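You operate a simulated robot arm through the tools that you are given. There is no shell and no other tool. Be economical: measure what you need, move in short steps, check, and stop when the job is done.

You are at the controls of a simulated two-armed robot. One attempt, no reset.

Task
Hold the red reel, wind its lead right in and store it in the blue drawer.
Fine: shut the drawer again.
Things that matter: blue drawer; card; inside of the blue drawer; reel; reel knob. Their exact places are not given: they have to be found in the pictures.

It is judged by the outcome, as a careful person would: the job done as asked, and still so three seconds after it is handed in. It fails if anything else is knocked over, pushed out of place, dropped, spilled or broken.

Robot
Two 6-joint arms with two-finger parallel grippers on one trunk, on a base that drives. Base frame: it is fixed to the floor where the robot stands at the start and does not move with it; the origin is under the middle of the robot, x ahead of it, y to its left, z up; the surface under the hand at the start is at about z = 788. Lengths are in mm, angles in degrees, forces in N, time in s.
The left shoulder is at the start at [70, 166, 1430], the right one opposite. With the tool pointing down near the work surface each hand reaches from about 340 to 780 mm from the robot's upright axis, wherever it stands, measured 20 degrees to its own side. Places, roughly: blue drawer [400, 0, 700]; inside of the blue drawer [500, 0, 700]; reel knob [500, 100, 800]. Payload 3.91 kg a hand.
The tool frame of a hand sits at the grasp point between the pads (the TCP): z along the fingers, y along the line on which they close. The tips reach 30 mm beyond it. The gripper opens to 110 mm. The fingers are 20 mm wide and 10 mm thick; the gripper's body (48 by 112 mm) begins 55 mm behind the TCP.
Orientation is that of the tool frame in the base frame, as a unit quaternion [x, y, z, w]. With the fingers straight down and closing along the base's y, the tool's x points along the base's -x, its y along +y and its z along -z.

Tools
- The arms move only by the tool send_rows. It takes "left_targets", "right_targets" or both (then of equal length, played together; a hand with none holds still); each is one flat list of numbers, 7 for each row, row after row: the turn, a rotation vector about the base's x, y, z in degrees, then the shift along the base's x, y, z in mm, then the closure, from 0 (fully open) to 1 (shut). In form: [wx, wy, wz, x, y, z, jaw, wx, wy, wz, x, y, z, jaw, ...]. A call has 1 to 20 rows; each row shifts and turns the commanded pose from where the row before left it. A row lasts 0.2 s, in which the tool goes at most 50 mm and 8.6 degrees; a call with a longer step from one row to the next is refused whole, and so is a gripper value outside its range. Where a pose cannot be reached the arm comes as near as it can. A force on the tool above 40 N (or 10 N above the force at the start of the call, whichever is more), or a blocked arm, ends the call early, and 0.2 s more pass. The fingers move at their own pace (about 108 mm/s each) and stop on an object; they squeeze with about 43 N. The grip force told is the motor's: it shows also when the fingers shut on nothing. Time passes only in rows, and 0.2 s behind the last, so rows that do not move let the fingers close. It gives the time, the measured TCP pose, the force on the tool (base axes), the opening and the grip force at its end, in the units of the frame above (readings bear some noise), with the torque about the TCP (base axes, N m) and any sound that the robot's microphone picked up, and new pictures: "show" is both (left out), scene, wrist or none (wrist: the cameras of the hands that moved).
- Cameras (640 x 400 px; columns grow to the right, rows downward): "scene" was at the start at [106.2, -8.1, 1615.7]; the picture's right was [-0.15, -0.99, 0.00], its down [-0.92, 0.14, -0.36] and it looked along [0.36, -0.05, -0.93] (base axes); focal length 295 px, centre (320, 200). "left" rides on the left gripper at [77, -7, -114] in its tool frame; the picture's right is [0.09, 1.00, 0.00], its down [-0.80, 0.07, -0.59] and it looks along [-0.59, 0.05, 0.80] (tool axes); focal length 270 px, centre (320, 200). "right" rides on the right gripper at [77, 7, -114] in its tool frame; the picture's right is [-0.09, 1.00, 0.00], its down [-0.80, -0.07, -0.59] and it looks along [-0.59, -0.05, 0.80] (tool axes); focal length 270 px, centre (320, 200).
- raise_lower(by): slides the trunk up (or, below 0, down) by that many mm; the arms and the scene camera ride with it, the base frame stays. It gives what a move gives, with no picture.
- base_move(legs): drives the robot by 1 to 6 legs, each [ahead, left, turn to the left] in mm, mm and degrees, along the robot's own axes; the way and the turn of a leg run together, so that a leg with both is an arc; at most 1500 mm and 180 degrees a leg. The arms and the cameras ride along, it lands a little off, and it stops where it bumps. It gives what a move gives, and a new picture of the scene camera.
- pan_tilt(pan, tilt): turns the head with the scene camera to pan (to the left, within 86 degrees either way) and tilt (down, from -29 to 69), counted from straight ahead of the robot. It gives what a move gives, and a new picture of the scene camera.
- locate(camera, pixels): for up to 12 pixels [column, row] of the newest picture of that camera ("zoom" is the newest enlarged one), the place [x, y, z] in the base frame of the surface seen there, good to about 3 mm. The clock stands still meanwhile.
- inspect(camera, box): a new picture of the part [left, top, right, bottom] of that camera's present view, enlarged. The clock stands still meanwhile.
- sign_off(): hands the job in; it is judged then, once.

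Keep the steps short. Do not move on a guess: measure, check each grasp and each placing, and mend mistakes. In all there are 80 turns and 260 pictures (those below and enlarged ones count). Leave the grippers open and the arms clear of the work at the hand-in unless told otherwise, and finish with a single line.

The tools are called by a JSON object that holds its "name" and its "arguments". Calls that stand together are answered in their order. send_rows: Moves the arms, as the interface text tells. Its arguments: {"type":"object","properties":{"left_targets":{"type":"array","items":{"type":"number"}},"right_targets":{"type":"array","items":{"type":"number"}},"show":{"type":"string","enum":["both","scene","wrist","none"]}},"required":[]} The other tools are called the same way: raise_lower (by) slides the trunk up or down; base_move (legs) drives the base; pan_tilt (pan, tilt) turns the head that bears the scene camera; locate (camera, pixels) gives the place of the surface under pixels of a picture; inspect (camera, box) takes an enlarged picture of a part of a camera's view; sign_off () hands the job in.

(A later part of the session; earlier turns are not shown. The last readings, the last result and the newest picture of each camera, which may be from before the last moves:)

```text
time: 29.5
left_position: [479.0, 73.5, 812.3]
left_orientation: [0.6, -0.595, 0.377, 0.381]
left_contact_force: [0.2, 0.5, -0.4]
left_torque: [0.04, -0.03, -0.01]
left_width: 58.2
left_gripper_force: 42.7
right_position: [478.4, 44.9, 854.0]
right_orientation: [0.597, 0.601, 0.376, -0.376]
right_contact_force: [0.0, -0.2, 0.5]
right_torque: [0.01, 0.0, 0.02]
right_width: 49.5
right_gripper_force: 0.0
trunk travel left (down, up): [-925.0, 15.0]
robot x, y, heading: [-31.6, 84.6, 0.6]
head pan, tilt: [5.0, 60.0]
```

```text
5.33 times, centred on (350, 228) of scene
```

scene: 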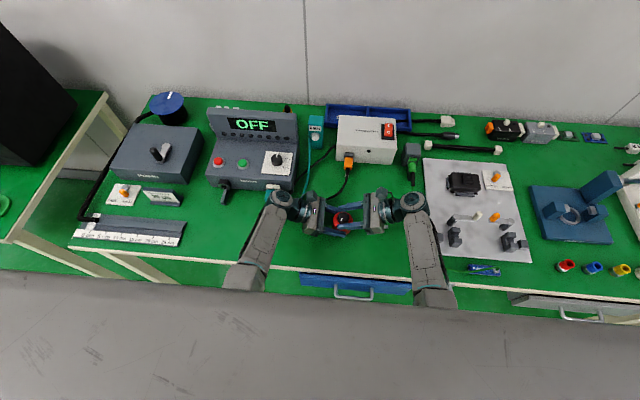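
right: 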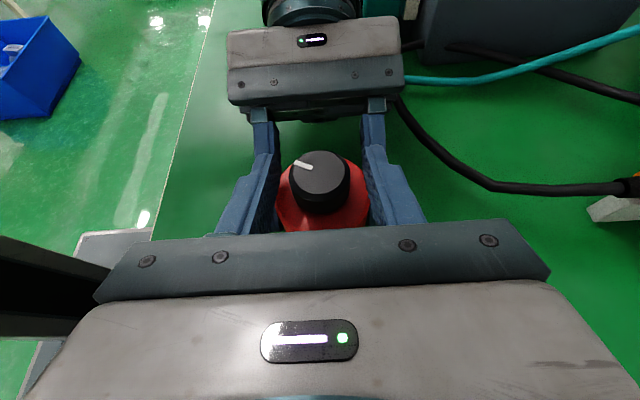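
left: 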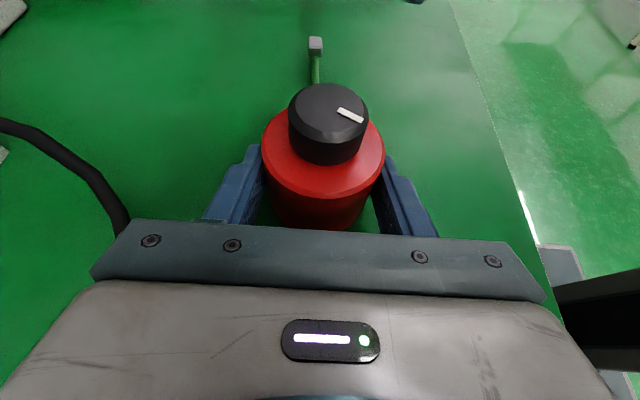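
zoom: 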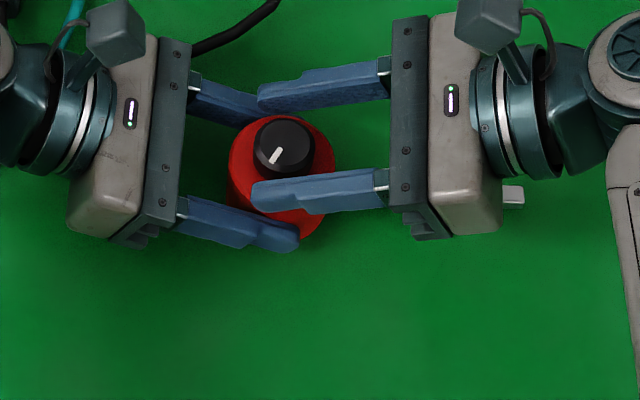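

The knob lies between the fingers. I'll close on it and test 24° clockwise, then watch the lead's end.

{"name": "send_rows", "arguments": {"right_targets": [0, 0, 0, 0, 0, 0, 1, 0, 0, 0, 0, 0, 0, 1, 0, 0, -8, -1.6, 0.1, 0, 1, 0, 0, -8, -1.6, 0.3, 0, 1, 0, 0, -8, -1.5, 0.6, 0, 1, 0, 0, 0, 0, 0, 0, 1]}}

{"name": "inspect", "arguments": {"camera": "scene", "box": [290, 190, 410, 265]}}

```text
time: 30.9
left_position: [479.4, 72.5, 812.0]
left_orientation: [0.6, -0.594, 0.377, 0.38]
left_contact_force: [8.6, -0.1, -5.3]
left_torque: [0.21, -0.22, 0.19]
left_width: 58.3
left_gripper_force: 43.3
right_position: [475.3, 47.6, 854.1]
right_orientation: [0.71, 0.463, 0.446, -0.289]
right_contact_force: [-9.8, 1.3, 7.2]
right_torque: [0.07, 0.61, 0.1]
right_width: 32.2
right_gripper_force: 43.3
trunk travel left (down, up): [-925.0, 15.0]
robot x, y, heading: [-29.5, 79.8, 0.4]
head pan, tilt: [5.0, 60.0]
```

scene: 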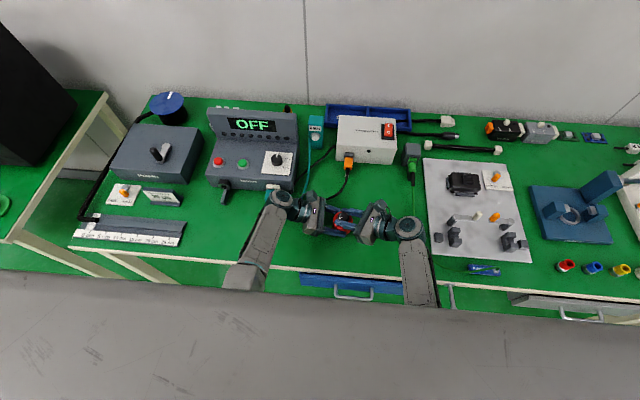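
right: 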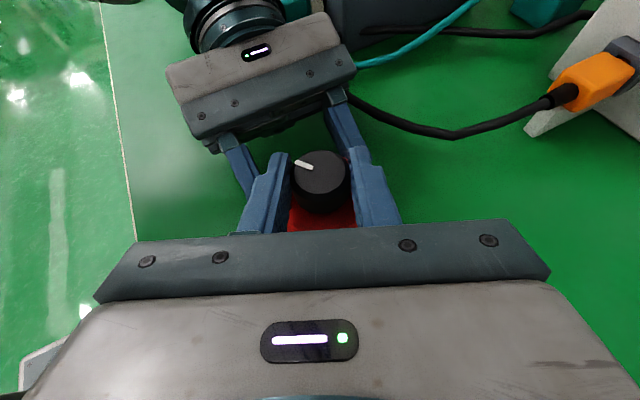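

```text
5.33 times, centred on (350, 228) of scene
```

zoom: 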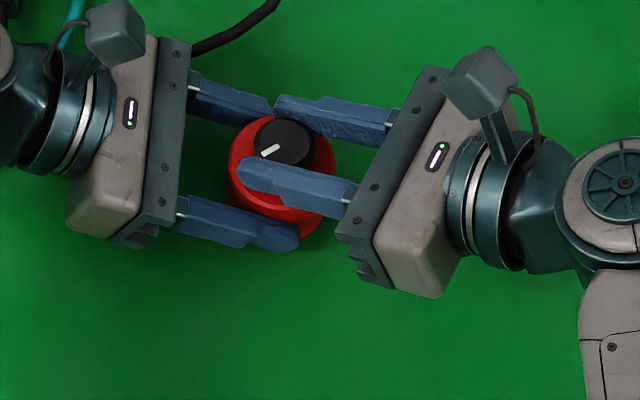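

The knob turned with the hand. I'll look with the left camera at the lead's end.

{"name": "inspect", "arguments": {"camera": "left", "box": [200, 0, 440, 150]}}

{"name": "inspect", "arguments": {"camera": "scene", "box": [330, 200, 430, 262]}}

```text
2.67 times, centred on (320, 75) of left
```

zoom: 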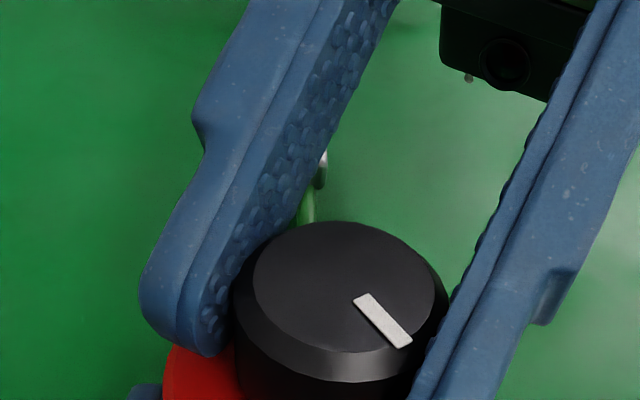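

```text
6.40 times, centred on (380, 231) of scene
```

zoom: 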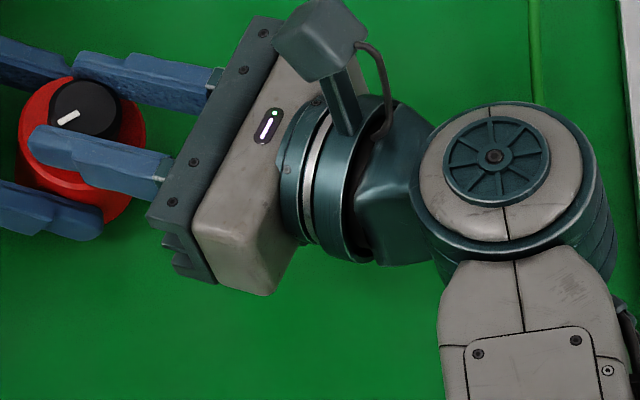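

{"name": "inspect", "arguments": {"camera": "left", "box": [290, 40, 350, 80]}}

{"name": "locate", "arguments": {"camera": "left", "pixels": [[321, 60], [321, 64], [320, 68], [315, 77]]}}

```text
10.00 times, centred on (320, 60) of left
```

zoom: 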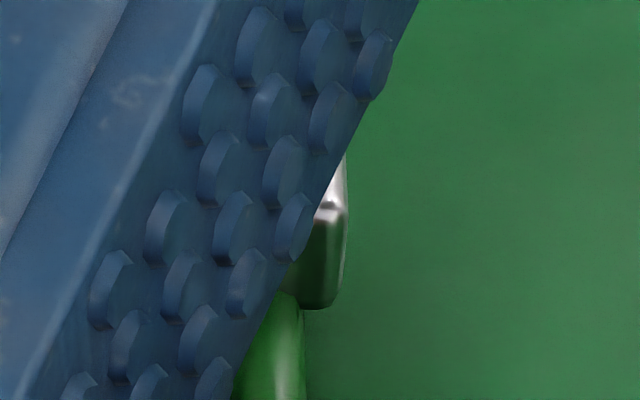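

```text
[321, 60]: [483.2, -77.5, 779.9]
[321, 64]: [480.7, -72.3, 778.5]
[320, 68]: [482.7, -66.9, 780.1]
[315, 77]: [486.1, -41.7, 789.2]
```

The lead's end moved in by about 10 mm, so clockwise is the winding direction. I'll check the height of the grey box the wrist will swing over, and carry on clockwise to -44°, then open.

{"name": "send_rows", "arguments": {"right_targets": [0, 0, -8, -1.4, 0.75, 0, 1, 0, 0, -8, -1.3, 0.94, 0, 1, 0, 0, -4, -0.6, 0.54, 0, 1, 0, 0, 0, 0, 0, 0, 1, 0, 0, 0, 0, 0, 0, 0.55, 0, 0, 0, 0, 0, 0, 0.55]}}

{"name": "locate", "arguments": {"camera": "scene", "pixels": [[412, 150], [413, 146], [412, 175], [465, 180], [455, 232], [478, 218], [404, 228], [370, 210]]}}

{"name": "inspect", "arguments": {"camera": "left", "box": [200, 0, 440, 150]}}

```text
time: 32.3
left_position: [478.4, 71.0, 812.4]
left_orientation: [0.6, -0.594, 0.378, 0.381]
left_contact_force: [-1.5, -1.3, 0.8]
left_torque: [0.01, -0.04, -0.05]
left_width: 58.3
left_gripper_force: 43.2
right_position: [471.9, 47.6, 854.1]
right_orientation: [0.779, 0.334, 0.489, -0.208]
right_contact_force: [-0.2, 0.1, -0.1]
right_torque: [0.0, -0.01, 0.04]
right_width: 49.5
right_gripper_force: 0.0
trunk travel left (down, up): [-925.0, 15.0]
robot x, y, heading: [-32.6, 78.6, 0.5]
head pan, tilt: [5.0, 60.0]
```

scene: 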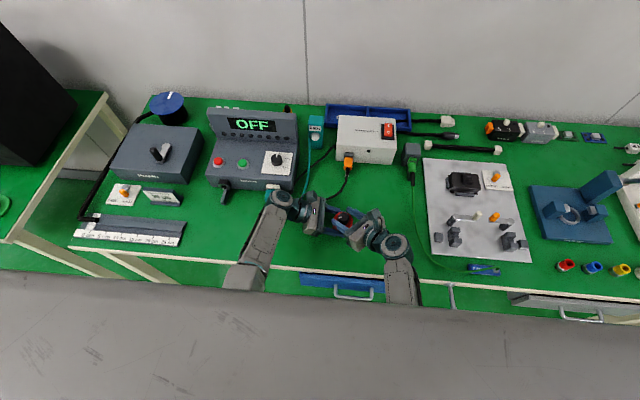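
right: 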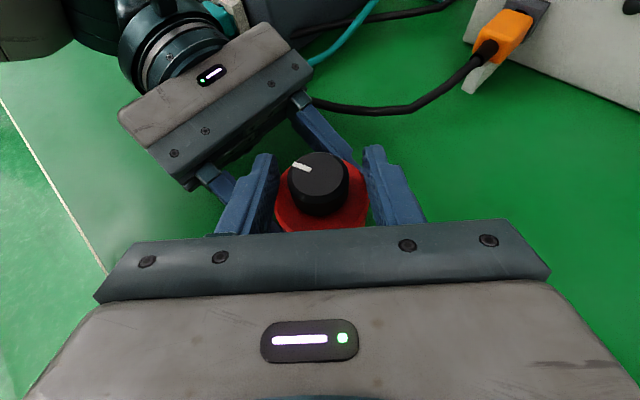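

```text
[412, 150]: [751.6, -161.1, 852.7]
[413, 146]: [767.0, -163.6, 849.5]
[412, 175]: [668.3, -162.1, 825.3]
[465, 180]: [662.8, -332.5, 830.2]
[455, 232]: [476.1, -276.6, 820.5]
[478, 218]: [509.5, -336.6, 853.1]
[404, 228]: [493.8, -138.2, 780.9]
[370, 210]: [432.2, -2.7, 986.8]
```

```text
2.67 times, centred on (320, 75) of left
```

zoom: 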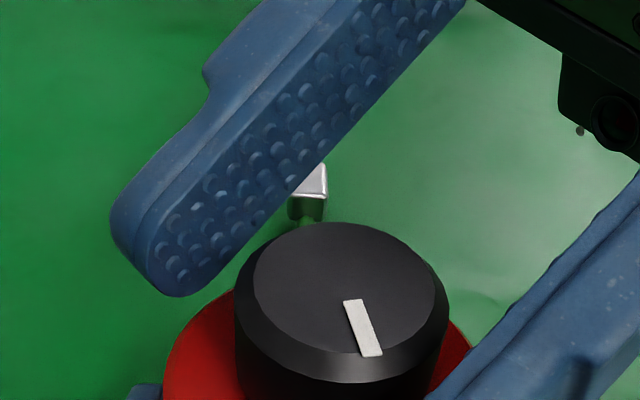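

The lead keeps coming in, and the swing path is free. I'll swing back open to +44° and grip again.

{"name": "send_rows", "arguments": {"right_targets": [0, 0, 8, 1.23, -1.03, 0, 0.55, 0, 0, 8, 1.36, -0.85, 0, 0.55, 0, 0, 8, 1.47, -0.66, 0, 0.55, 0, 0, 8, 1.54, -0.44, 0, 0.55, 0, 0, 8, 1.59, -0.22, 0, 0.55, 0, 0, 8, 1.6, 0, 0, 0.55, 0, 0, 8, 1.59, 0.22, 0, 0.55, 0, 0, 8, 1.54, 0.44, 0, 0.55, 0, 0, 8, 1.47, 0.66, 0, 0.55, 0, 0, 8, 1.36, 0.85, 0, 0.55, 0, 0, 8, 1.23, 1.03, 0, 0.55, 0, 0, 0, 0, 0, 0, 0.55]}}

{"name": "inspect", "arguments": {"camera": "scene", "box": [290, 190, 410, 265]}}

```text
time: 34.9
left_position: [479.1, 71.9, 812.2]
left_orientation: [0.6, -0.596, 0.376, 0.38]
left_contact_force: [-0.8, 1.0, -0.2]
left_torque: [0.05, -0.06, -0.03]
left_width: 58.4
left_gripper_force: 43.3
right_position: [488.4, 48.7, 854.5]
right_orientation: [0.327, 0.782, 0.206, -0.489]
right_contact_force: [-0.6, -0.1, 0.1]
right_torque: [0.01, 0.01, -0.03]
right_width: 49.5
right_gripper_force: 0.0
trunk travel left (down, up): [-925.0, 15.0]
robot x, y, heading: [-30.8, 79.1, 0.6]
head pan, tilt: [5.0, 60.0]
```

scene: 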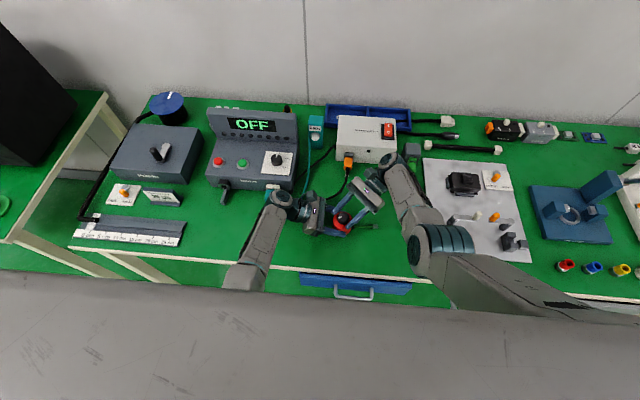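
right: 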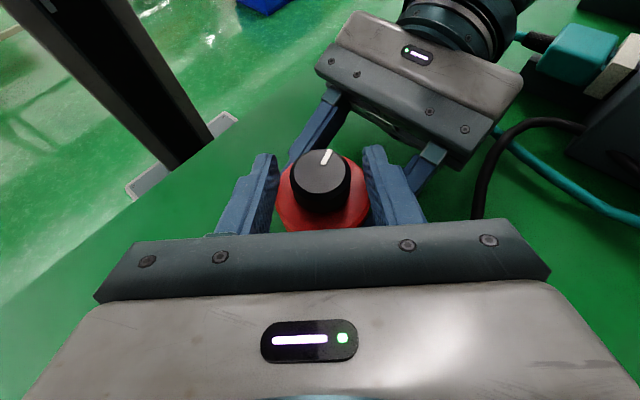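

```text
5.33 times, centred on (350, 228) of scene
```

zoom: 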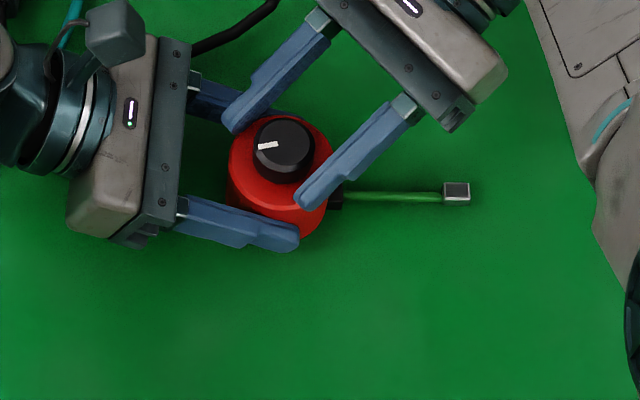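

The knob pointer turned and the lead has shortened by about a third. I'll grip and wind 64° more clockwise, then check.

{"name": "send_rows", "arguments": {"right_targets": [0, 0, 0, 0, 0, 0, 1, 0, 0, 0, 0, 0, 0, 1, 0, 0, -8, -1.23, -1.03, 0, 1, 0, 0, -8, -1.36, -0.85, 0, 1, 0, 0, -8, -1.47, -0.66, 0, 1, 0, 0, -8, -1.54, -0.44, 0, 1, 0, 0, -8, -1.59, -0.22, 0, 1, 0, 0, -8, -1.6, 0, 0, 1, 0, 0, -8, -1.59, 0.22, 0, 1, 0, 0, -8, -1.54, 0.44, 0, 1, 0, 0, 0, 0, 0, 0, 1]}}

{"name": "inspect", "arguments": {"camera": "scene", "box": [290, 190, 410, 265]}}

{"name": "inspect", "arguments": {"camera": "left", "box": [200, 0, 440, 150]}}

```text
time: 37.3
left_position: [478.3, 72.8, 811.2]
left_orientation: [0.6, -0.595, 0.377, 0.38]
left_contact_force: [18.2, 7.4, -10.4]
left_torque: [-0.09, -0.09, 0.18]
left_width: 58.7
left_gripper_force: 43.1
right_position: [475.2, 45.7, 854.2]
right_orientation: [0.693, 0.488, 0.435, -0.305]
right_contact_force: [-21.1, -9.0, 15.8]
right_torque: [-0.07, 0.82, 0.2]
right_width: 32.3
right_gripper_force: 43.4
trunk travel left (down, up): [-925.0, 15.0]
robot x, y, heading: [-30.9, 82.9, 0.3]
head pan, tilt: [5.0, 60.0]
```

scene: 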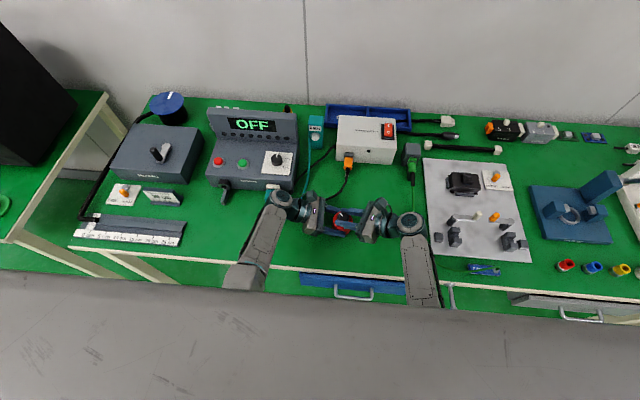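
right: 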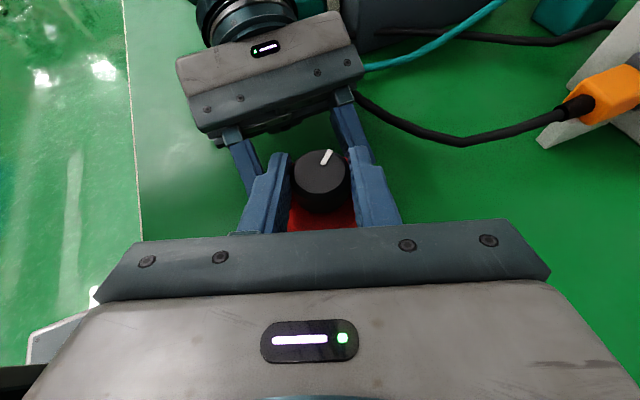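

```text
5.33 times, centred on (350, 228) of scene
```

zoom: 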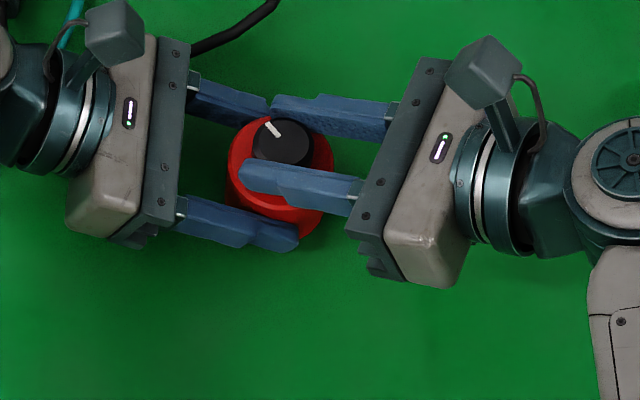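

```text
2.67 times, centred on (320, 75) of left
```

zoom: 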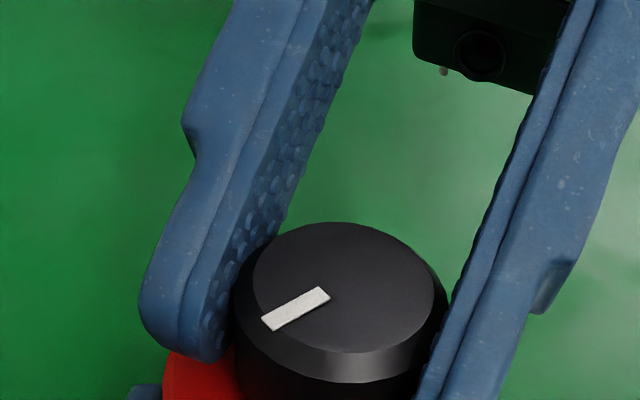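

The lead's end is now hidden behind the knob, so it's nearly in. A side force of about 20 N shows the hand sitting about 2 mm too far in +x. I'll correct that and continue to -44°, then open.

{"name": "send_rows", "arguments": {"right_targets": [0, 0, 0, -1.5, -0.5, -0.5, 1, 0, 0, -8, -1.97, 0.66, 0, 1, 0, 0, -8, -1.36, 0.85, 0, 1, 0, 0, -8, -1.23, 1.03, 0, 1, 0, 0, 0, 0, 0, 0, 1], "show": "none"}}

{"name": "inspect", "arguments": {"camera": "left", "box": [200, 0, 440, 150]}}

{"name": "inspect", "arguments": {"camera": "scene", "box": [290, 190, 410, 265]}}

```text
time: 38.5
left_position: [478.5, 73.6, 811.1]
left_orientation: [0.598, -0.595, 0.377, 0.382]
left_contact_force: [5.2, 6.8, -2.6]
left_torque: [0.08, -0.77, 0.24]
left_width: 58.7
left_gripper_force: 43.3
right_position: [470.1, 48.5, 854.5]
right_orientation: [0.779, 0.334, 0.489, -0.207]
right_contact_force: [-3.4, -1.3, 10.6]
right_torque: [0.09, 0.57, -0.02]
right_width: 32.2
right_gripper_force: 43.1
trunk travel left (down, up): [-925.0, 15.0]
robot x, y, heading: [-27.3, 83.7, 0.4]
head pan, tilt: [5.0, 60.0]
```

```text
2.67 times, centred on (320, 75) of left
```

zoom: 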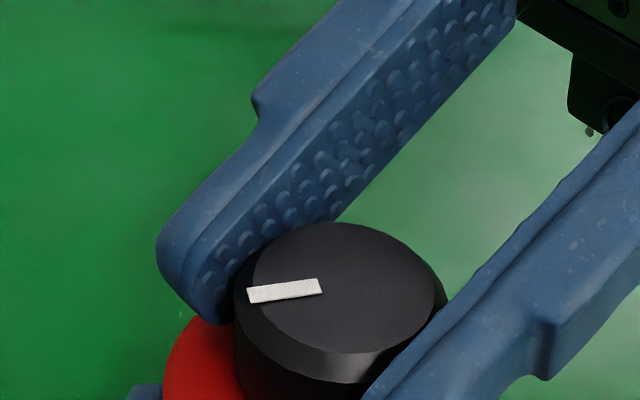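

```text
5.33 times, centred on (350, 228) of scene
```

zoom: 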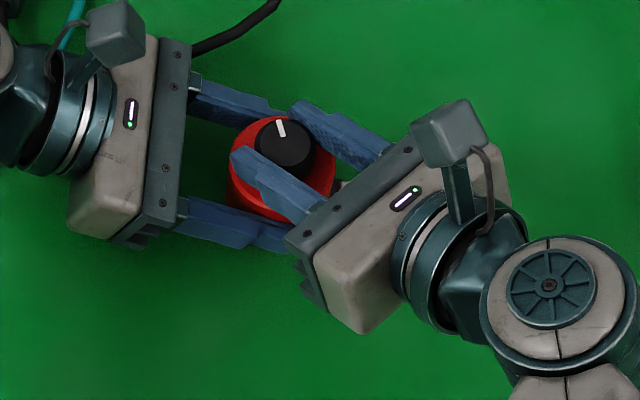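

It's almost in: the silver end shows just beside the exit. I'll open and swing back to +44° to see and re-grip.

{"name": "send_rows", "arguments": {"right_targets": [0, 0, 0, 0, 0, 0, 0.55, 0, 0, 0, 0, 0, 0, 0.55, 0, 0, 8, 1.23, -1.03, 0, 0.55, 0, 0, 8, 1.36, -0.85, 0, 0.55, 0, 0, 8, 1.47, -0.66, 0, 0.55, 0, 0, 8, 1.54, -0.44, 0, 0.55, 0, 0, 8, 1.59, -0.22, 0, 0.55, 0, 0, 8, 1.6, 0, 0, 0.55, 0, 0, 8, 1.59, 0.22, 0, 0.55, 0, 0, 8, 1.54, 0.44, 0, 0.55, 0, 0, 8, 1.47, 0.66, 0, 0.55, 0, 0, 8, 1.36, 0.85, 0, 0.55, 0, 0, 8, 1.23, 1.03, 0, 0.55, 0, 0, 0, 0, 0, 0, 0.55]}}

{"name": "inspect", "arguments": {"camera": "scene", "box": [320, 200, 380, 238]}}

```text
time: 41.5
left_position: [479.3, 71.6, 810.8]
left_orientation: [0.6, -0.594, 0.378, 0.38]
left_contact_force: [-1.0, 0.7, 1.4]
left_torque: [-0.01, -0.07, -0.01]
left_width: 58.4
left_gripper_force: 42.9
right_position: [486.6, 46.9, 854.5]
right_orientation: [0.328, 0.781, 0.208, -0.49]
right_contact_force: [-0.4, 0.0, 0.0]
right_torque: [-0.02, -0.01, 0.0]
right_width: 49.7
right_gripper_force: 0.0
trunk travel left (down, up): [-925.0, 15.0]
robot x, y, heading: [-29.6, 79.1, 0.6]
head pan, tilt: [5.0, 60.0]
```

scene: 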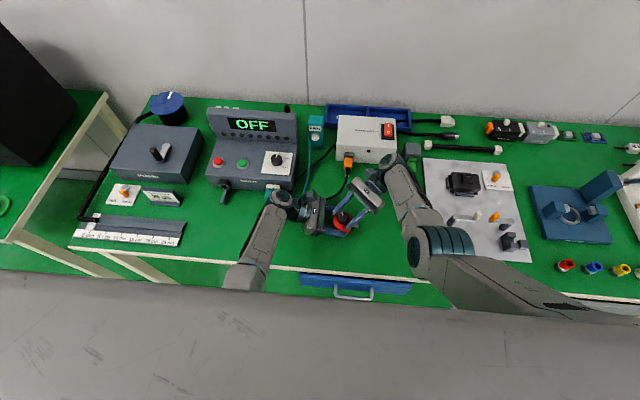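
right: 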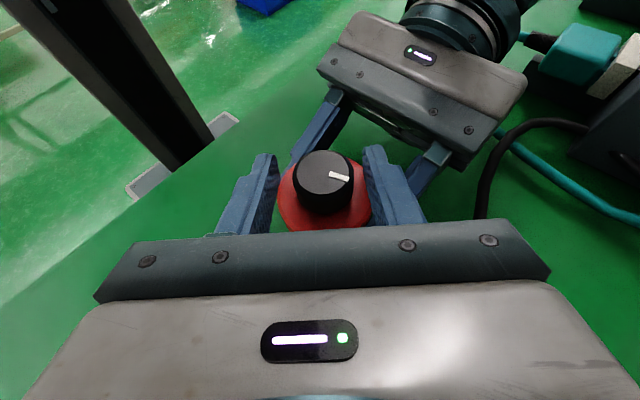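

```text
10.53 times, centred on (350, 219) of scene
```

zoom: 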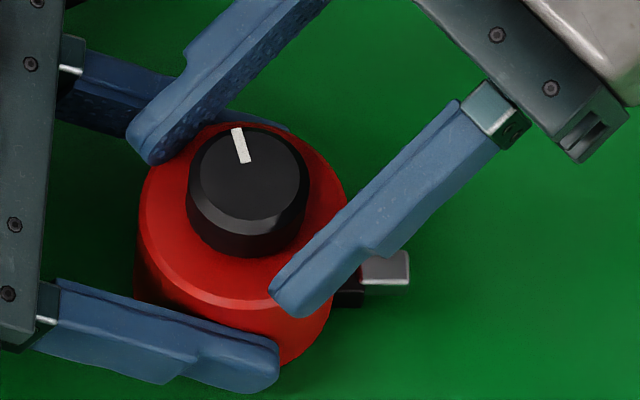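

The silver end is right at the exit block. I'll look more closely for any green lead left.

{"name": "inspect", "arguments": {"camera": "scene", "box": [345, 217, 365, 230]}}

{"name": "inspect", "arguments": {"camera": "left", "box": [270, 40, 370, 102]}}

```text
16.00 times, centred on (355, 224) of scene
```

zoom: 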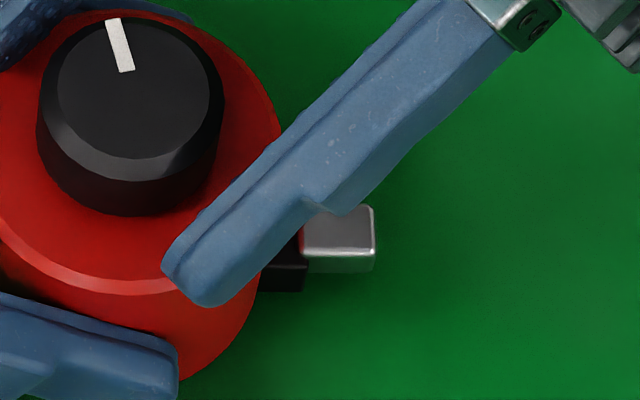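

```text
6.40 times, centred on (320, 71) of left
```

zoom: 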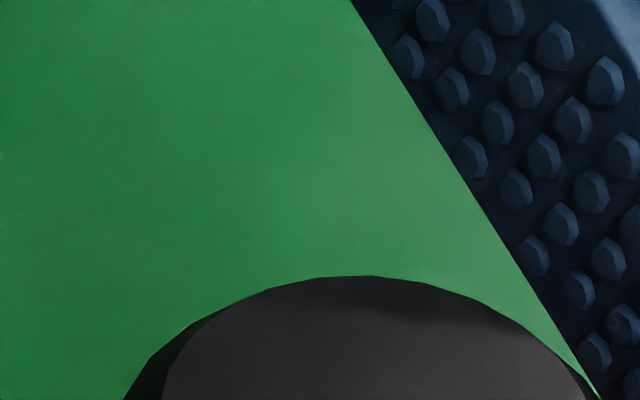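

The tip touches the exit block with no green visible. To be sure, I'll grip and nudge 14° further clockwise.

{"name": "send_rows", "arguments": {"right_targets": [0, 0, 0, 0, 0, 0, 1, 0, 0, 0, 0, 0, 0, 1, 0, 0, -7, -1.1, -0.9, 0, 1, 0, 0, -7, -1.2, -0.75, 0, 1, 0, 0, 0, 0, 0, 0, 1], "show": "none"}}

{"name": "inspect", "arguments": {"camera": "scene", "box": [330, 207, 370, 232]}}

```text
time: 42.7
left_position: [477.9, 72.9, 811.4]
left_orientation: [0.599, -0.595, 0.377, 0.381]
left_contact_force: [-13.1, -6.7, 3.5]
left_torque: [0.16, -0.73, -0.58]
left_width: 58.7
left_gripper_force: 43.5
right_position: [484.2, 46.9, 853.1]
right_orientation: [0.421, 0.735, 0.267, -0.46]
right_contact_force: [11.2, 6.4, 0.0]
right_torque: [-0.02, 0.19, 0.24]
right_width: 32.4
right_gripper_force: 42.6
trunk travel left (down, up): [-925.0, 15.0]
robot x, y, heading: [-32.6, 79.3, 0.4]
head pan, tilt: [5.0, 60.0]
```

```text
16.00 times, centred on (350, 220) of scene
```

zoom: 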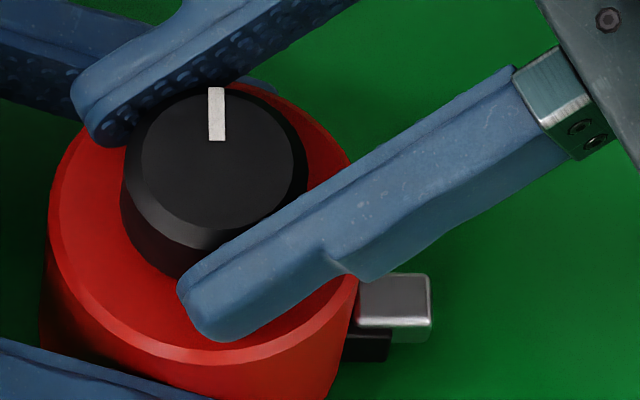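

Torque now rises at the stop and the tip is tight against the block, so the lead is fully in. I'll open the right hand, lift it, and withdraw it; the left hand still holds the reel.

{"name": "send_rows", "arguments": {"right_targets": [0, 0, 0, 0, 0, 0, 0.55, 0, 0, 0, 0, 0, 0, 0.5, 0, 0, 0, 0, 0, 20, 0.5, 0, 0, 0, 0, 0, 35, 0.5, 0, 0, 0, 0, 0, 40, 0.5, 0, 0, -4, 5, -35, 20, 0.5, 0, 0, -8, 0, -40, 10, 0.5, 0, 0, -8, 0, -40, 10, 0.5, 0, 0, -8, 0, -40, 10, 0.5, 0, 0, 0, 0, -40, 0, 0.5, 0, 0, 0, 0, 0, 0, 0.5], "show": "scene"}}

{"name": "inspect", "arguments": {"camera": "left", "box": [200, 30, 440, 180]}}

{"name": "inspect", "arguments": {"camera": "scene", "box": [310, 200, 374, 240]}}

```text
time: 45.1
left_position: [480.0, 72.9, 812.0]
left_orientation: [0.6, -0.595, 0.377, 0.38]
left_contact_force: [-0.5, -0.5, -0.7]
left_torque: [-0.04, -0.02, -0.09]
left_width: 58.4
left_gripper_force: 43.2
right_position: [490.3, -149.3, 999.2]
right_orientation: [0.587, 0.61, 0.37, -0.382]
right_contact_force: [-0.4, 0.3, -0.2]
right_torque: [0.01, 0.02, 0.02]
right_width: 55.0
right_gripper_force: 0.1
trunk travel left (down, up): [-925.0, 15.0]
robot x, y, heading: [-28.2, 82.9, 0.4]
head pan, tilt: [5.0, 60.0]
```

scene: 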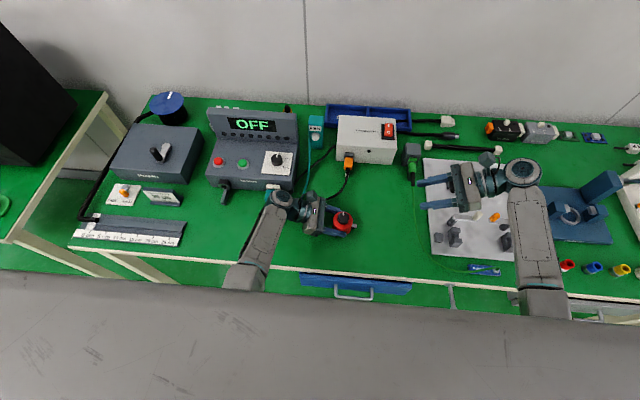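

```text
2.67 times, centred on (320, 105) of left
```

zoom: 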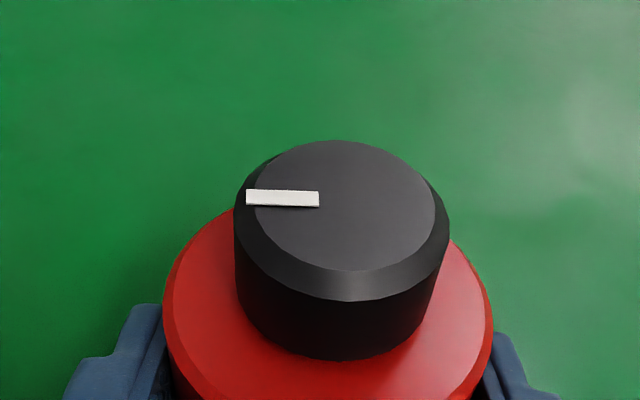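

```text
10.00 times, centred on (342, 220) of scene
```

zoom: 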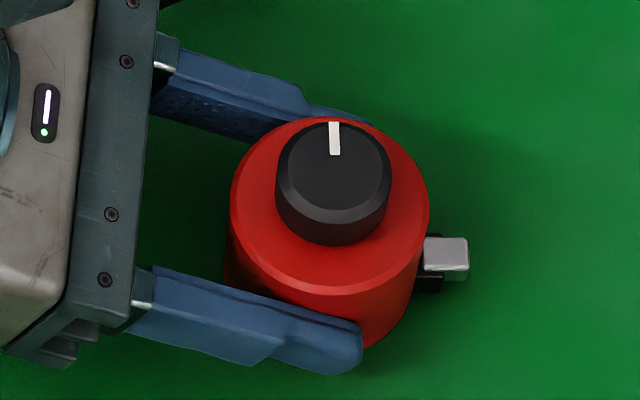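

The lead is fully in. I'll release the left hand, lift clear, and turn it vertical while moving to y≈250, with the fingers still closing along x.

{"name": "send_rows", "arguments": {"left_targets": [0, 0, 0, 0, 0, 0, 0.3, 0, 0, 0, 0, 0, 0, 0, 0, 0, 0, 0, 0, 0, 0, 0, 0, 0, 0, 0, 20, 0, 0, 0, 0, 0, 0, 40, 0, 0, 0, 0, 0, 0, 45, 0, 0, 0, 0, 0, 0, 45, 0, 8.1, 0, 0, 0, 22, 0, 0, 8.1, 0, 0, 0, 22, 0, 0, 8.1, 0, 0, 0, 22, 0, 0, 8.1, 0, 0, 0, 22, 0, 0, 8.1, 0, 0, 0, 22, 0, 0, 8.1, 0, 0, 0, 22, 0, 0, 8.1, 0, 0, 0, 22, 0, 0, 8.1, 0, 0, 0, 22, 0, 0, 0, 0, 0, 0, 0, 0, 0], "show": "none"}}

{"name": "base_move", "arguments": {"legs": [[-270, 0, 0], [0, -195, 0]]}}

{"name": "pan_tilt", "arguments": {"pan": 10, "tilt": 60}}

```text
time: 48.5
left_position: [477.0, 248.8, 960.1]
left_orientation: [0.71, -0.704, -0.001, 0.0]
left_contact_force: [0.3, 1.0, 0.7]
left_torque: [0.0, 0.03, 0.02]
left_width: 109.9
left_gripper_force: 0.1
right_position: [489.5, -148.4, 999.5]
right_orientation: [0.587, 0.611, 0.369, -0.382]
right_contact_force: [0.1, 0.6, -0.2]
right_torque: [0.01, 0.02, -0.01]
right_width: 54.8
right_gripper_force: 0.0
trunk travel left (down, up): [-925.0, 15.0]
robot x, y, heading: [-30.5, 82.6, 0.3]
head pan, tilt: [5.0, 60.0]
```

```text
time: 51.6
left_position: [210.7, 52.8, 960.3]
left_orientation: [0.711, -0.703, 0.0, 0.001]
left_contact_force: [-0.4, 0.9, 0.9]
left_torque: [-0.03, 0.01, 0.02]
left_width: 110.1
left_gripper_force: 0.0
right_position: [224.1, -344.3, 999.9]
right_orientation: [0.586, 0.612, 0.368, -0.383]
right_contact_force: [-0.6, -0.4, -0.4]
right_torque: [0.01, 0.0, 0.02]
right_width: 55.0
right_gripper_force: 0.1
trunk travel left (down, up): [-925.0, 15.0]
robot x, y, heading: [-302.3, -117.0, 0.7]
head pan, tilt: [5.0, 60.0]
```

scene: 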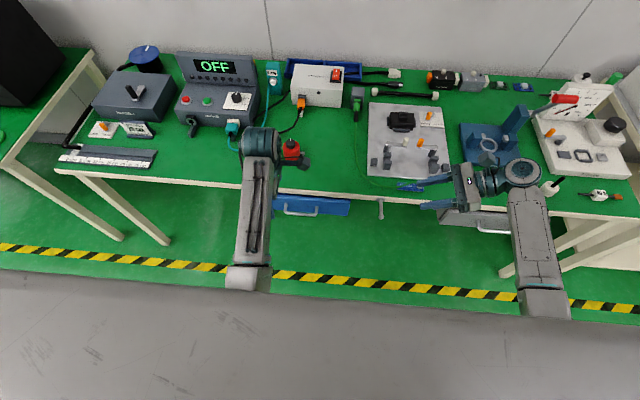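

```text
time: 52.3
left_position: [211.0, 50.9, 960.9]
left_orientation: [0.711, -0.703, 0.001, 0.0]
left_contact_force: [-0.2, 0.0, -0.6]
left_torque: [-0.02, -0.03, 0.01]
left_width: 110.1
left_gripper_force: 0.2
right_position: [223.0, -345.1, 999.6]
right_orientation: [0.586, 0.612, 0.369, -0.383]
right_contact_force: [-0.4, 0.0, 0.2]
right_torque: [0.03, 0.0, 0.05]
right_width: 55.0
right_gripper_force: 0.0
trunk travel left (down, up): [-925.0, 15.0]
robot x, y, heading: [-302.7, -118.3, 0.6]
head pan, tilt: [10.0, 60.0]
```

scene: 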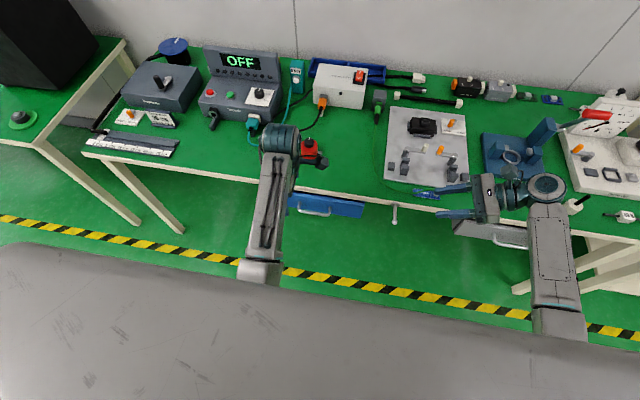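

Now at (-302,-117). I'll measure the handle and drawer front from here.

{"name": "inspect", "arguments": {"camera": "scene", "box": [270, 165, 398, 245]}}

{"name": "locate", "arguments": {"camera": "zoom", "pixels": [[200, 245], [230, 248], [270, 248], [296, 225], [150, 225], [230, 195], [230, 170], [300, 250], [170, 160], [420, 215]]}}

{"name": "inspect", "arguments": {"camera": "left", "box": [0, 0, 640, 400]}}

```text
5.00 times, centred on (334, 205) of scene
```

zoom: 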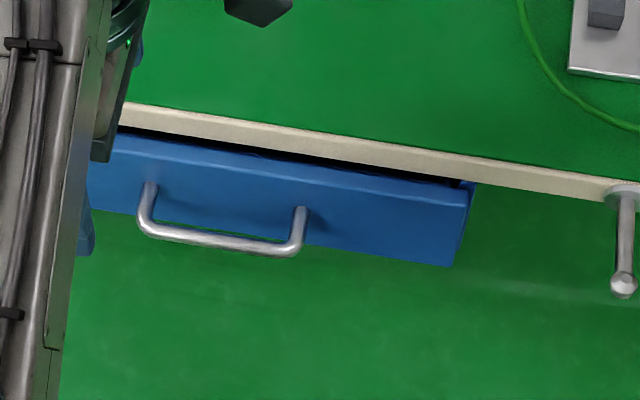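

```text
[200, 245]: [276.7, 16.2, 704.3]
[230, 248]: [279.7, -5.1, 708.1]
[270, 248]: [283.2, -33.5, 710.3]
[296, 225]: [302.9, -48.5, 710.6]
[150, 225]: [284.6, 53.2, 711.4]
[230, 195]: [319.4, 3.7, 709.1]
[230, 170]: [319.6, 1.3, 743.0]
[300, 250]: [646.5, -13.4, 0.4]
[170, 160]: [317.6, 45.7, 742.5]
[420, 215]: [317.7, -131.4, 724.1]
```

```text
1.00 times, centred on (320, 200) of left (not enlarged: the box is as wide or as high as the picture)
```

zoom: 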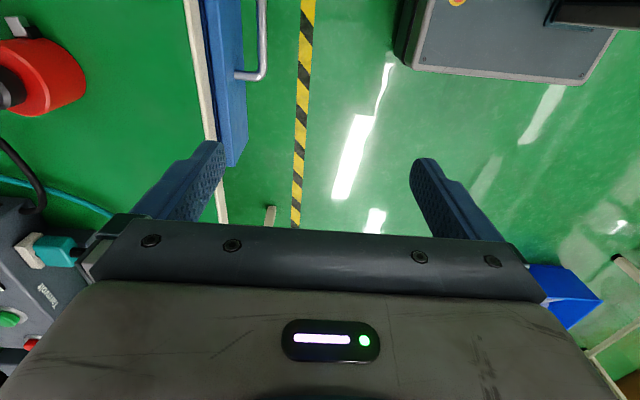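

The handle bar is at x≈282, z≈705, between y=-48 and 55, with a 31 mm gap to the panel at x=318. I'll tilt the left hand 25° so its body clears the bench edge, narrow it to 36 mm, and go to a stand-off at (232, 30, 812).

{"name": "send_rows", "arguments": {"left_targets": [0, -8.3, 0, 5, -5, -30, 0.67, 0, -8.3, 0, 5, -5, -30, 0.67, 0, -8.4, 0, 5, -5, -30, 0.67, 0, 0, 0, 5, -5, -30, 0.67, 0, 0, 0, 1, -1, -28, 0.67, 0, 0, 0, 0, 0, 0, 0.67]}}

```text
time: 53.7
left_position: [230.6, 28.7, 813.3]
left_orientation: [0.694, -0.686, 0.154, -0.154]
left_contact_force: [0.6, 0.5, 0.4]
left_torque: [0.01, -0.01, -0.01]
left_width: 36.3
left_gripper_force: 0.0
right_position: [221.9, -347.3, 999.0]
right_orientation: [0.585, 0.613, 0.368, -0.383]
right_contact_force: [-0.3, 0.1, 1.6]
right_torque: [0.04, 0.0, 0.01]
right_width: 55.0
right_gripper_force: 0.1
trunk travel left (down, up): [-925.0, 15.0]
robot x, y, heading: [-300.3, -119.0, 0.6]
head pan, tilt: [10.0, 60.0]
```

scene: 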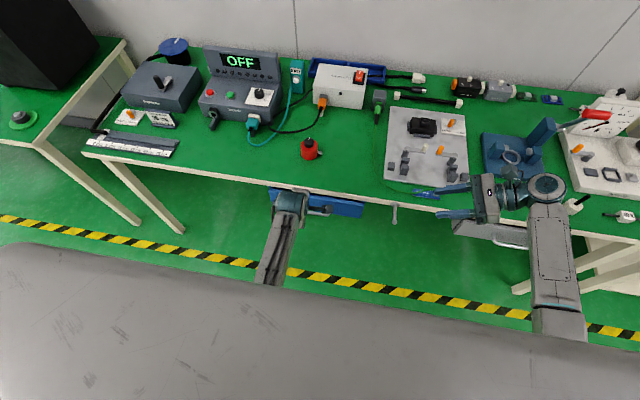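
left: 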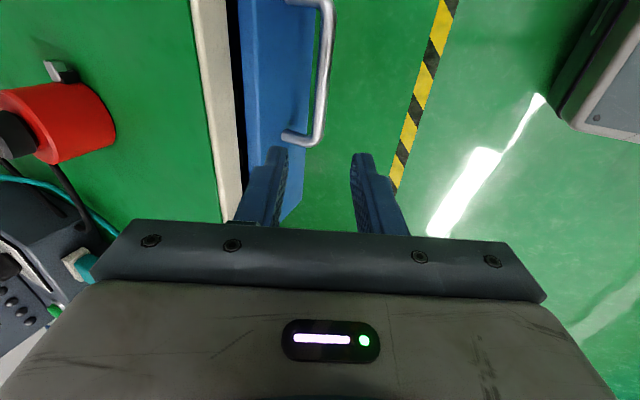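

The bar lines up between the fingers. I'll advance along the tool axis by 85 mm and check.

{"name": "send_rows", "arguments": {"left_targets": [0, 0, 0, 9, 0.5, -19, 0.67, 0, 0, 0, 9, 0.5, -19, 0.67, 0, 0, 0, 9, 0, -19, 0.67, 0, 0, 0, 9, 0, -19, 0.67, 0, 0, 0, 0, 0, 0, 0.67]}}

{"name": "inspect", "arguments": {"camera": "left", "box": [220, 60, 420, 240]}}

```text
time: 54.9
left_position: [268.1, 30.4, 738.0]
left_orientation: [0.694, -0.687, 0.154, -0.153]
left_contact_force: [0.5, 0.3, 0.4]
left_torque: [0.0, 0.01, 0.02]
left_width: 36.5
left_gripper_force: 0.0
right_position: [223.2, -347.1, 999.6]
right_orientation: [0.585, 0.612, 0.369, -0.383]
right_contact_force: [-0.7, -0.2, 0.4]
right_torque: [-0.01, -0.03, 0.01]
right_width: 55.0
right_gripper_force: 0.0
trunk travel left (down, up): [-925.0, 15.0]
robot x, y, heading: [-299.4, -118.9, 0.7]
head pan, tilt: [10.0, 60.0]
```

scene: 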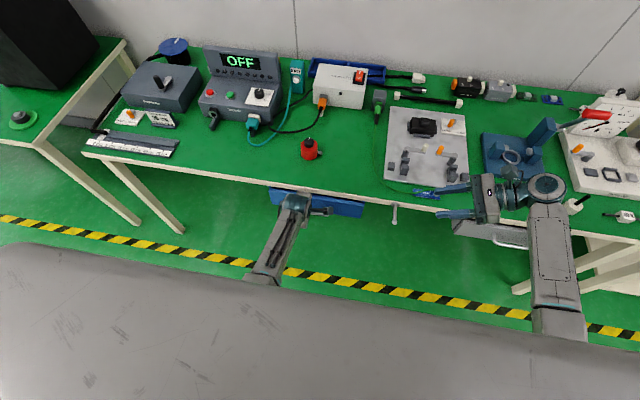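
left: 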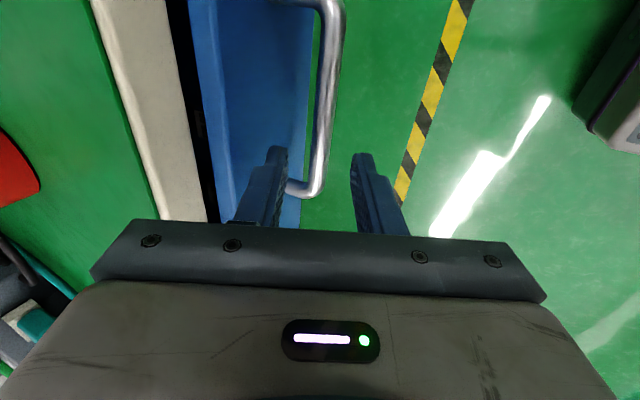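

```text
2.22 times, centred on (320, 150) of left
```

zoom: 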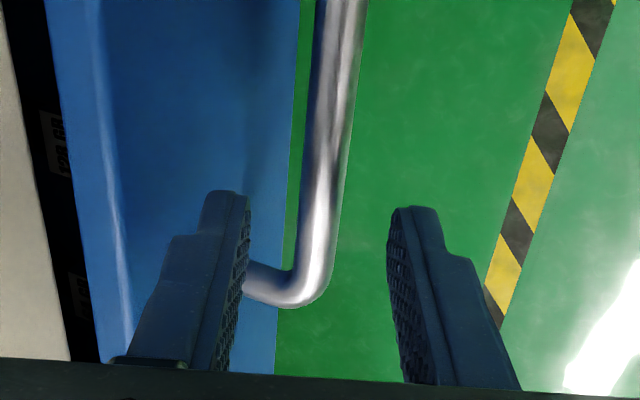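

The bar is centred between the fingers and the finger clears the post. I'll advance the last 17 mm and close.

{"name": "send_rows", "arguments": {"left_targets": [0, 0, 0, 7, 0, -16, 0.67, 0, 0, 0, 0, 0, 0, 0.67, 0, 0, 0, 0, 0, 0, 1, 0, 0, 0, 0, 0, 0, 1, 0, 0, 0, 0, 0, 0, 1], "show": "wrist"}}

```text
time: 56.1
left_position: [274.2, 30.9, 721.6]
left_orientation: [0.695, -0.686, 0.154, -0.152]
left_contact_force: [0.6, 1.6, -0.3]
left_torque: [0.32, 0.01, 0.17]
left_width: 11.7
left_gripper_force: 45.2
right_position: [223.8, -346.3, 1000.2]
right_orientation: [0.586, 0.612, 0.368, -0.382]
right_contact_force: [-0.4, 0.0, 0.4]
right_torque: [-0.01, -0.03, 0.02]
right_width: 55.2
right_gripper_force: 0.0
trunk travel left (down, up): [-925.0, 15.0]
robot x, y, heading: [-296.2, -115.8, 0.6]
head pan, tilt: [10.0, 60.0]
```

left: 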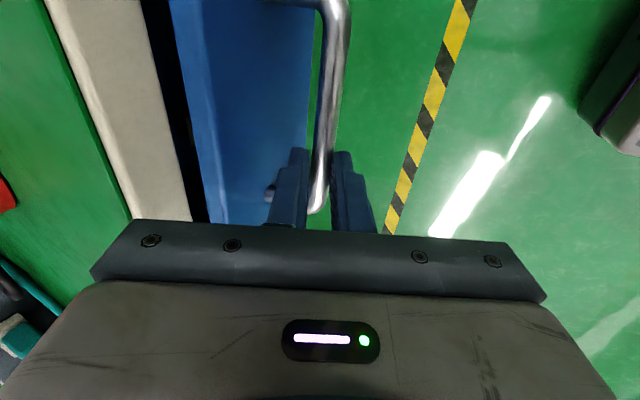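

The bar is gripped (11.7 mm). I'll pull the drawer out 60 mm and check.

{"name": "send_rows", "arguments": {"left_targets": [0, 0, 0, -10, 0, 0, 1, 0, 0, 0, -15, 0, 0, 1, 0, 0, 0, -15, 0, 0, 1, 0, 0, 0, -20, 0, 0, 1, 0, 0, 0, 0, 0, 0, 1], "show": "scene"}}

```text
time: 57.3
left_position: [213.5, 30.4, 721.1]
left_orientation: [0.694, -0.687, 0.154, -0.153]
left_contact_force: [-0.3, 4.6, 8.5]
left_torque: [0.17, -0.01, 0.05]
left_width: 11.6
left_gripper_force: 45.0
right_position: [222.1, -345.2, 999.5]
right_orientation: [0.586, 0.612, 0.369, -0.383]
right_contact_force: [-0.1, -0.4, 0.8]
right_torque: [-0.01, -0.03, 0.01]
right_width: 55.2
right_gripper_force: 0.0
trunk travel left (down, up): [-925.0, 15.0]
robot x, y, heading: [-293.4, -116.8, 0.3]
head pan, tilt: [10.0, 60.0]
```

scene: 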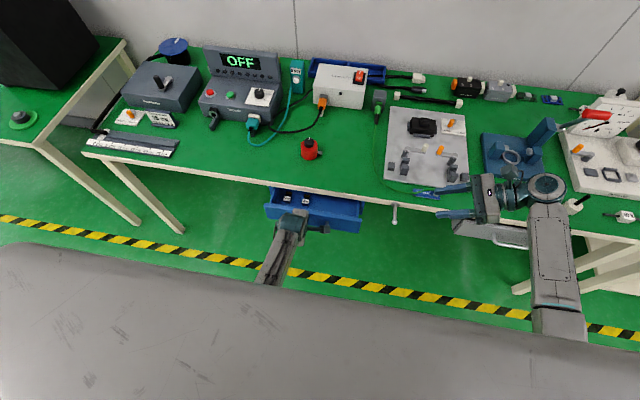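

The drawer slides out, and there are some small items inside. I'll pull 110 mm further.

{"name": "send_rows", "arguments": {"left_targets": [0, 0, 0, -20, 0, 0, 1, 0, 0, 0, -20, 0, 0, 1, 0, 0, 0, -20, 0, 0, 1, 0, 0, 0, -20, 0, 0, 1, 0, 0, 0, -20, 0, 0, 1, 0, 0, 0, -10, 0, 0, 1, 0, 0, 0, 0, 0, 0, 1], "show": "scene"}}

{"name": "inspect", "arguments": {"camera": "scene", "box": [240, 160, 400, 260]}}

```text
time: 58.9
left_position: [105.6, 30.2, 721.2]
left_orientation: [0.694, -0.686, 0.155, -0.154]
left_contact_force: [-1.0, 1.2, 16.5]
left_torque: [-0.43, -0.16, -0.19]
left_width: 11.7
left_gripper_force: 45.0
right_position: [221.4, -346.5, 999.7]
right_orientation: [0.585, 0.613, 0.368, -0.382]
right_contact_force: [0.2, -0.1, -1.0]
right_torque: [0.0, 0.03, 0.02]
right_width: 55.2
right_gripper_force: 0.1
trunk travel left (down, up): [-925.0, 15.0]
robot x, y, heading: [-297.8, -116.1, 0.7]
head pan, tilt: [10.0, 60.0]
```

scene: 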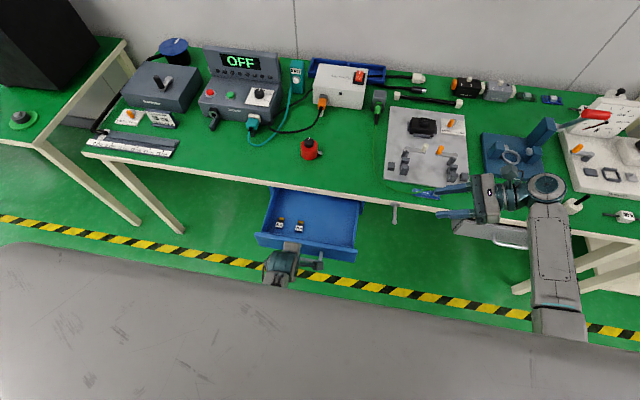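

```text
4.00 times, centred on (320, 210) of scene
```

zoom: 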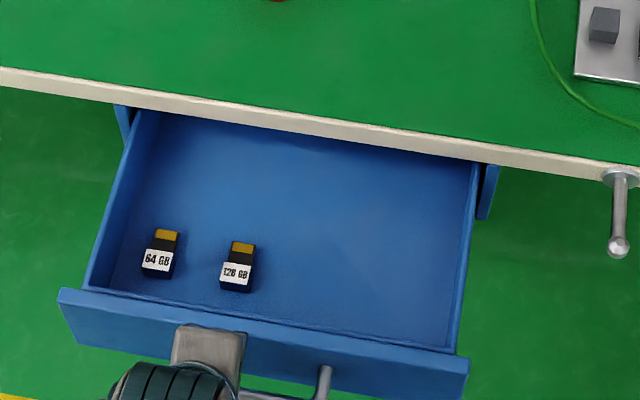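

The drawer is open by about 190 mm. Two memory cards lie at its left front and must not be disturbed. I'll measure the interior.

{"name": "locate", "arguments": {"camera": "zoom", "pixels": [[160, 235], [157, 275], [240, 245], [237, 290], [320, 230], [400, 250], [320, 150], [450, 250], [455, 345], [300, 315], [125, 200], [300, 330]]}}

```text
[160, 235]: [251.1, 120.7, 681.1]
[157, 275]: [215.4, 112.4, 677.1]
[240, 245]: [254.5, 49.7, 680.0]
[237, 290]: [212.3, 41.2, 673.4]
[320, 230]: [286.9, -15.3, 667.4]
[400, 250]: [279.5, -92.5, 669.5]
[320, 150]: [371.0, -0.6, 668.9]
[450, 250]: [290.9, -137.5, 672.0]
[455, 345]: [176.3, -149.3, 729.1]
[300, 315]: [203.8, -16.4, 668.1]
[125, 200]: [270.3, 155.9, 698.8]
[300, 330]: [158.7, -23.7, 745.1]
```

The floor is at z≈668, with plenty of free space on the right side. I'll release the handle, back out along the tool axis, rise and level the hand.

{"name": "send_rows", "arguments": {"left_targets": [0, 0, 0, 0, 0, 0, 0.67, 0, 0, 0, 0, 0, 0, 0.67, 0, 0, 0, -9, 0, 19, 0.67, 0, 0, 0, -9, 0, 19, 0.67, 0, 0, 0, -9, 0, 30, 0.67, 0, 0, 0, 0, 0, 40, 0.67, 0, 8.3, 0, 20, 5, 40, 0.4, 0, 8.3, 0, 40, 5, 30, 0.1, 0, 8.4, 0, 40, 5, 20, 0, 0, 0, 0, 40, 5, 0, 0, 0, 0, 0, 0, 0, 0, 0], "show": "scene"}}

{"name": "base_move", "arguments": {"legs": [[85, 0, 0]]}}

```text
refused: row 8 steps farther than a row can; nothing moved
```

```text
time: 60.0
left_position: [186.3, 31.3, 722.0]
left_orientation: [0.695, -0.686, 0.154, -0.153]
left_contact_force: [-0.2, -4.6, 17.9]
left_torque: [-0.51, -0.03, -0.31]
left_width: 11.4
left_gripper_force: 45.0
right_position: [303.3, -347.5, 1001.0]
right_orientation: [0.585, 0.612, 0.37, -0.382]
right_contact_force: [-0.3, 0.1, -0.4]
right_torque: [0.0, 0.0, -0.02]
right_width: 55.2
right_gripper_force: 0.1
trunk travel left (down, up): [-925.0, 15.0]
robot x, y, heading: [-212.6, -116.8, 0.5]
head pan, tilt: [10.0, 60.0]
```

scene: 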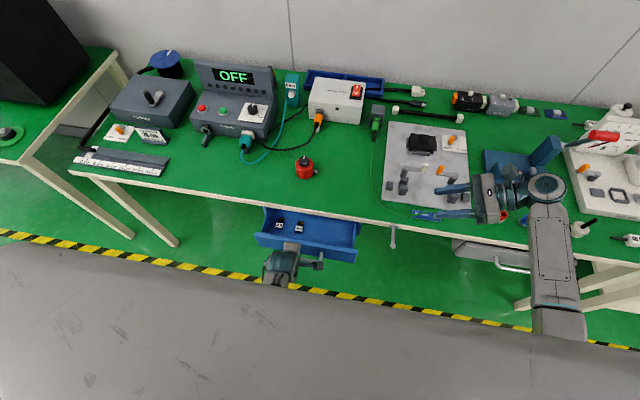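

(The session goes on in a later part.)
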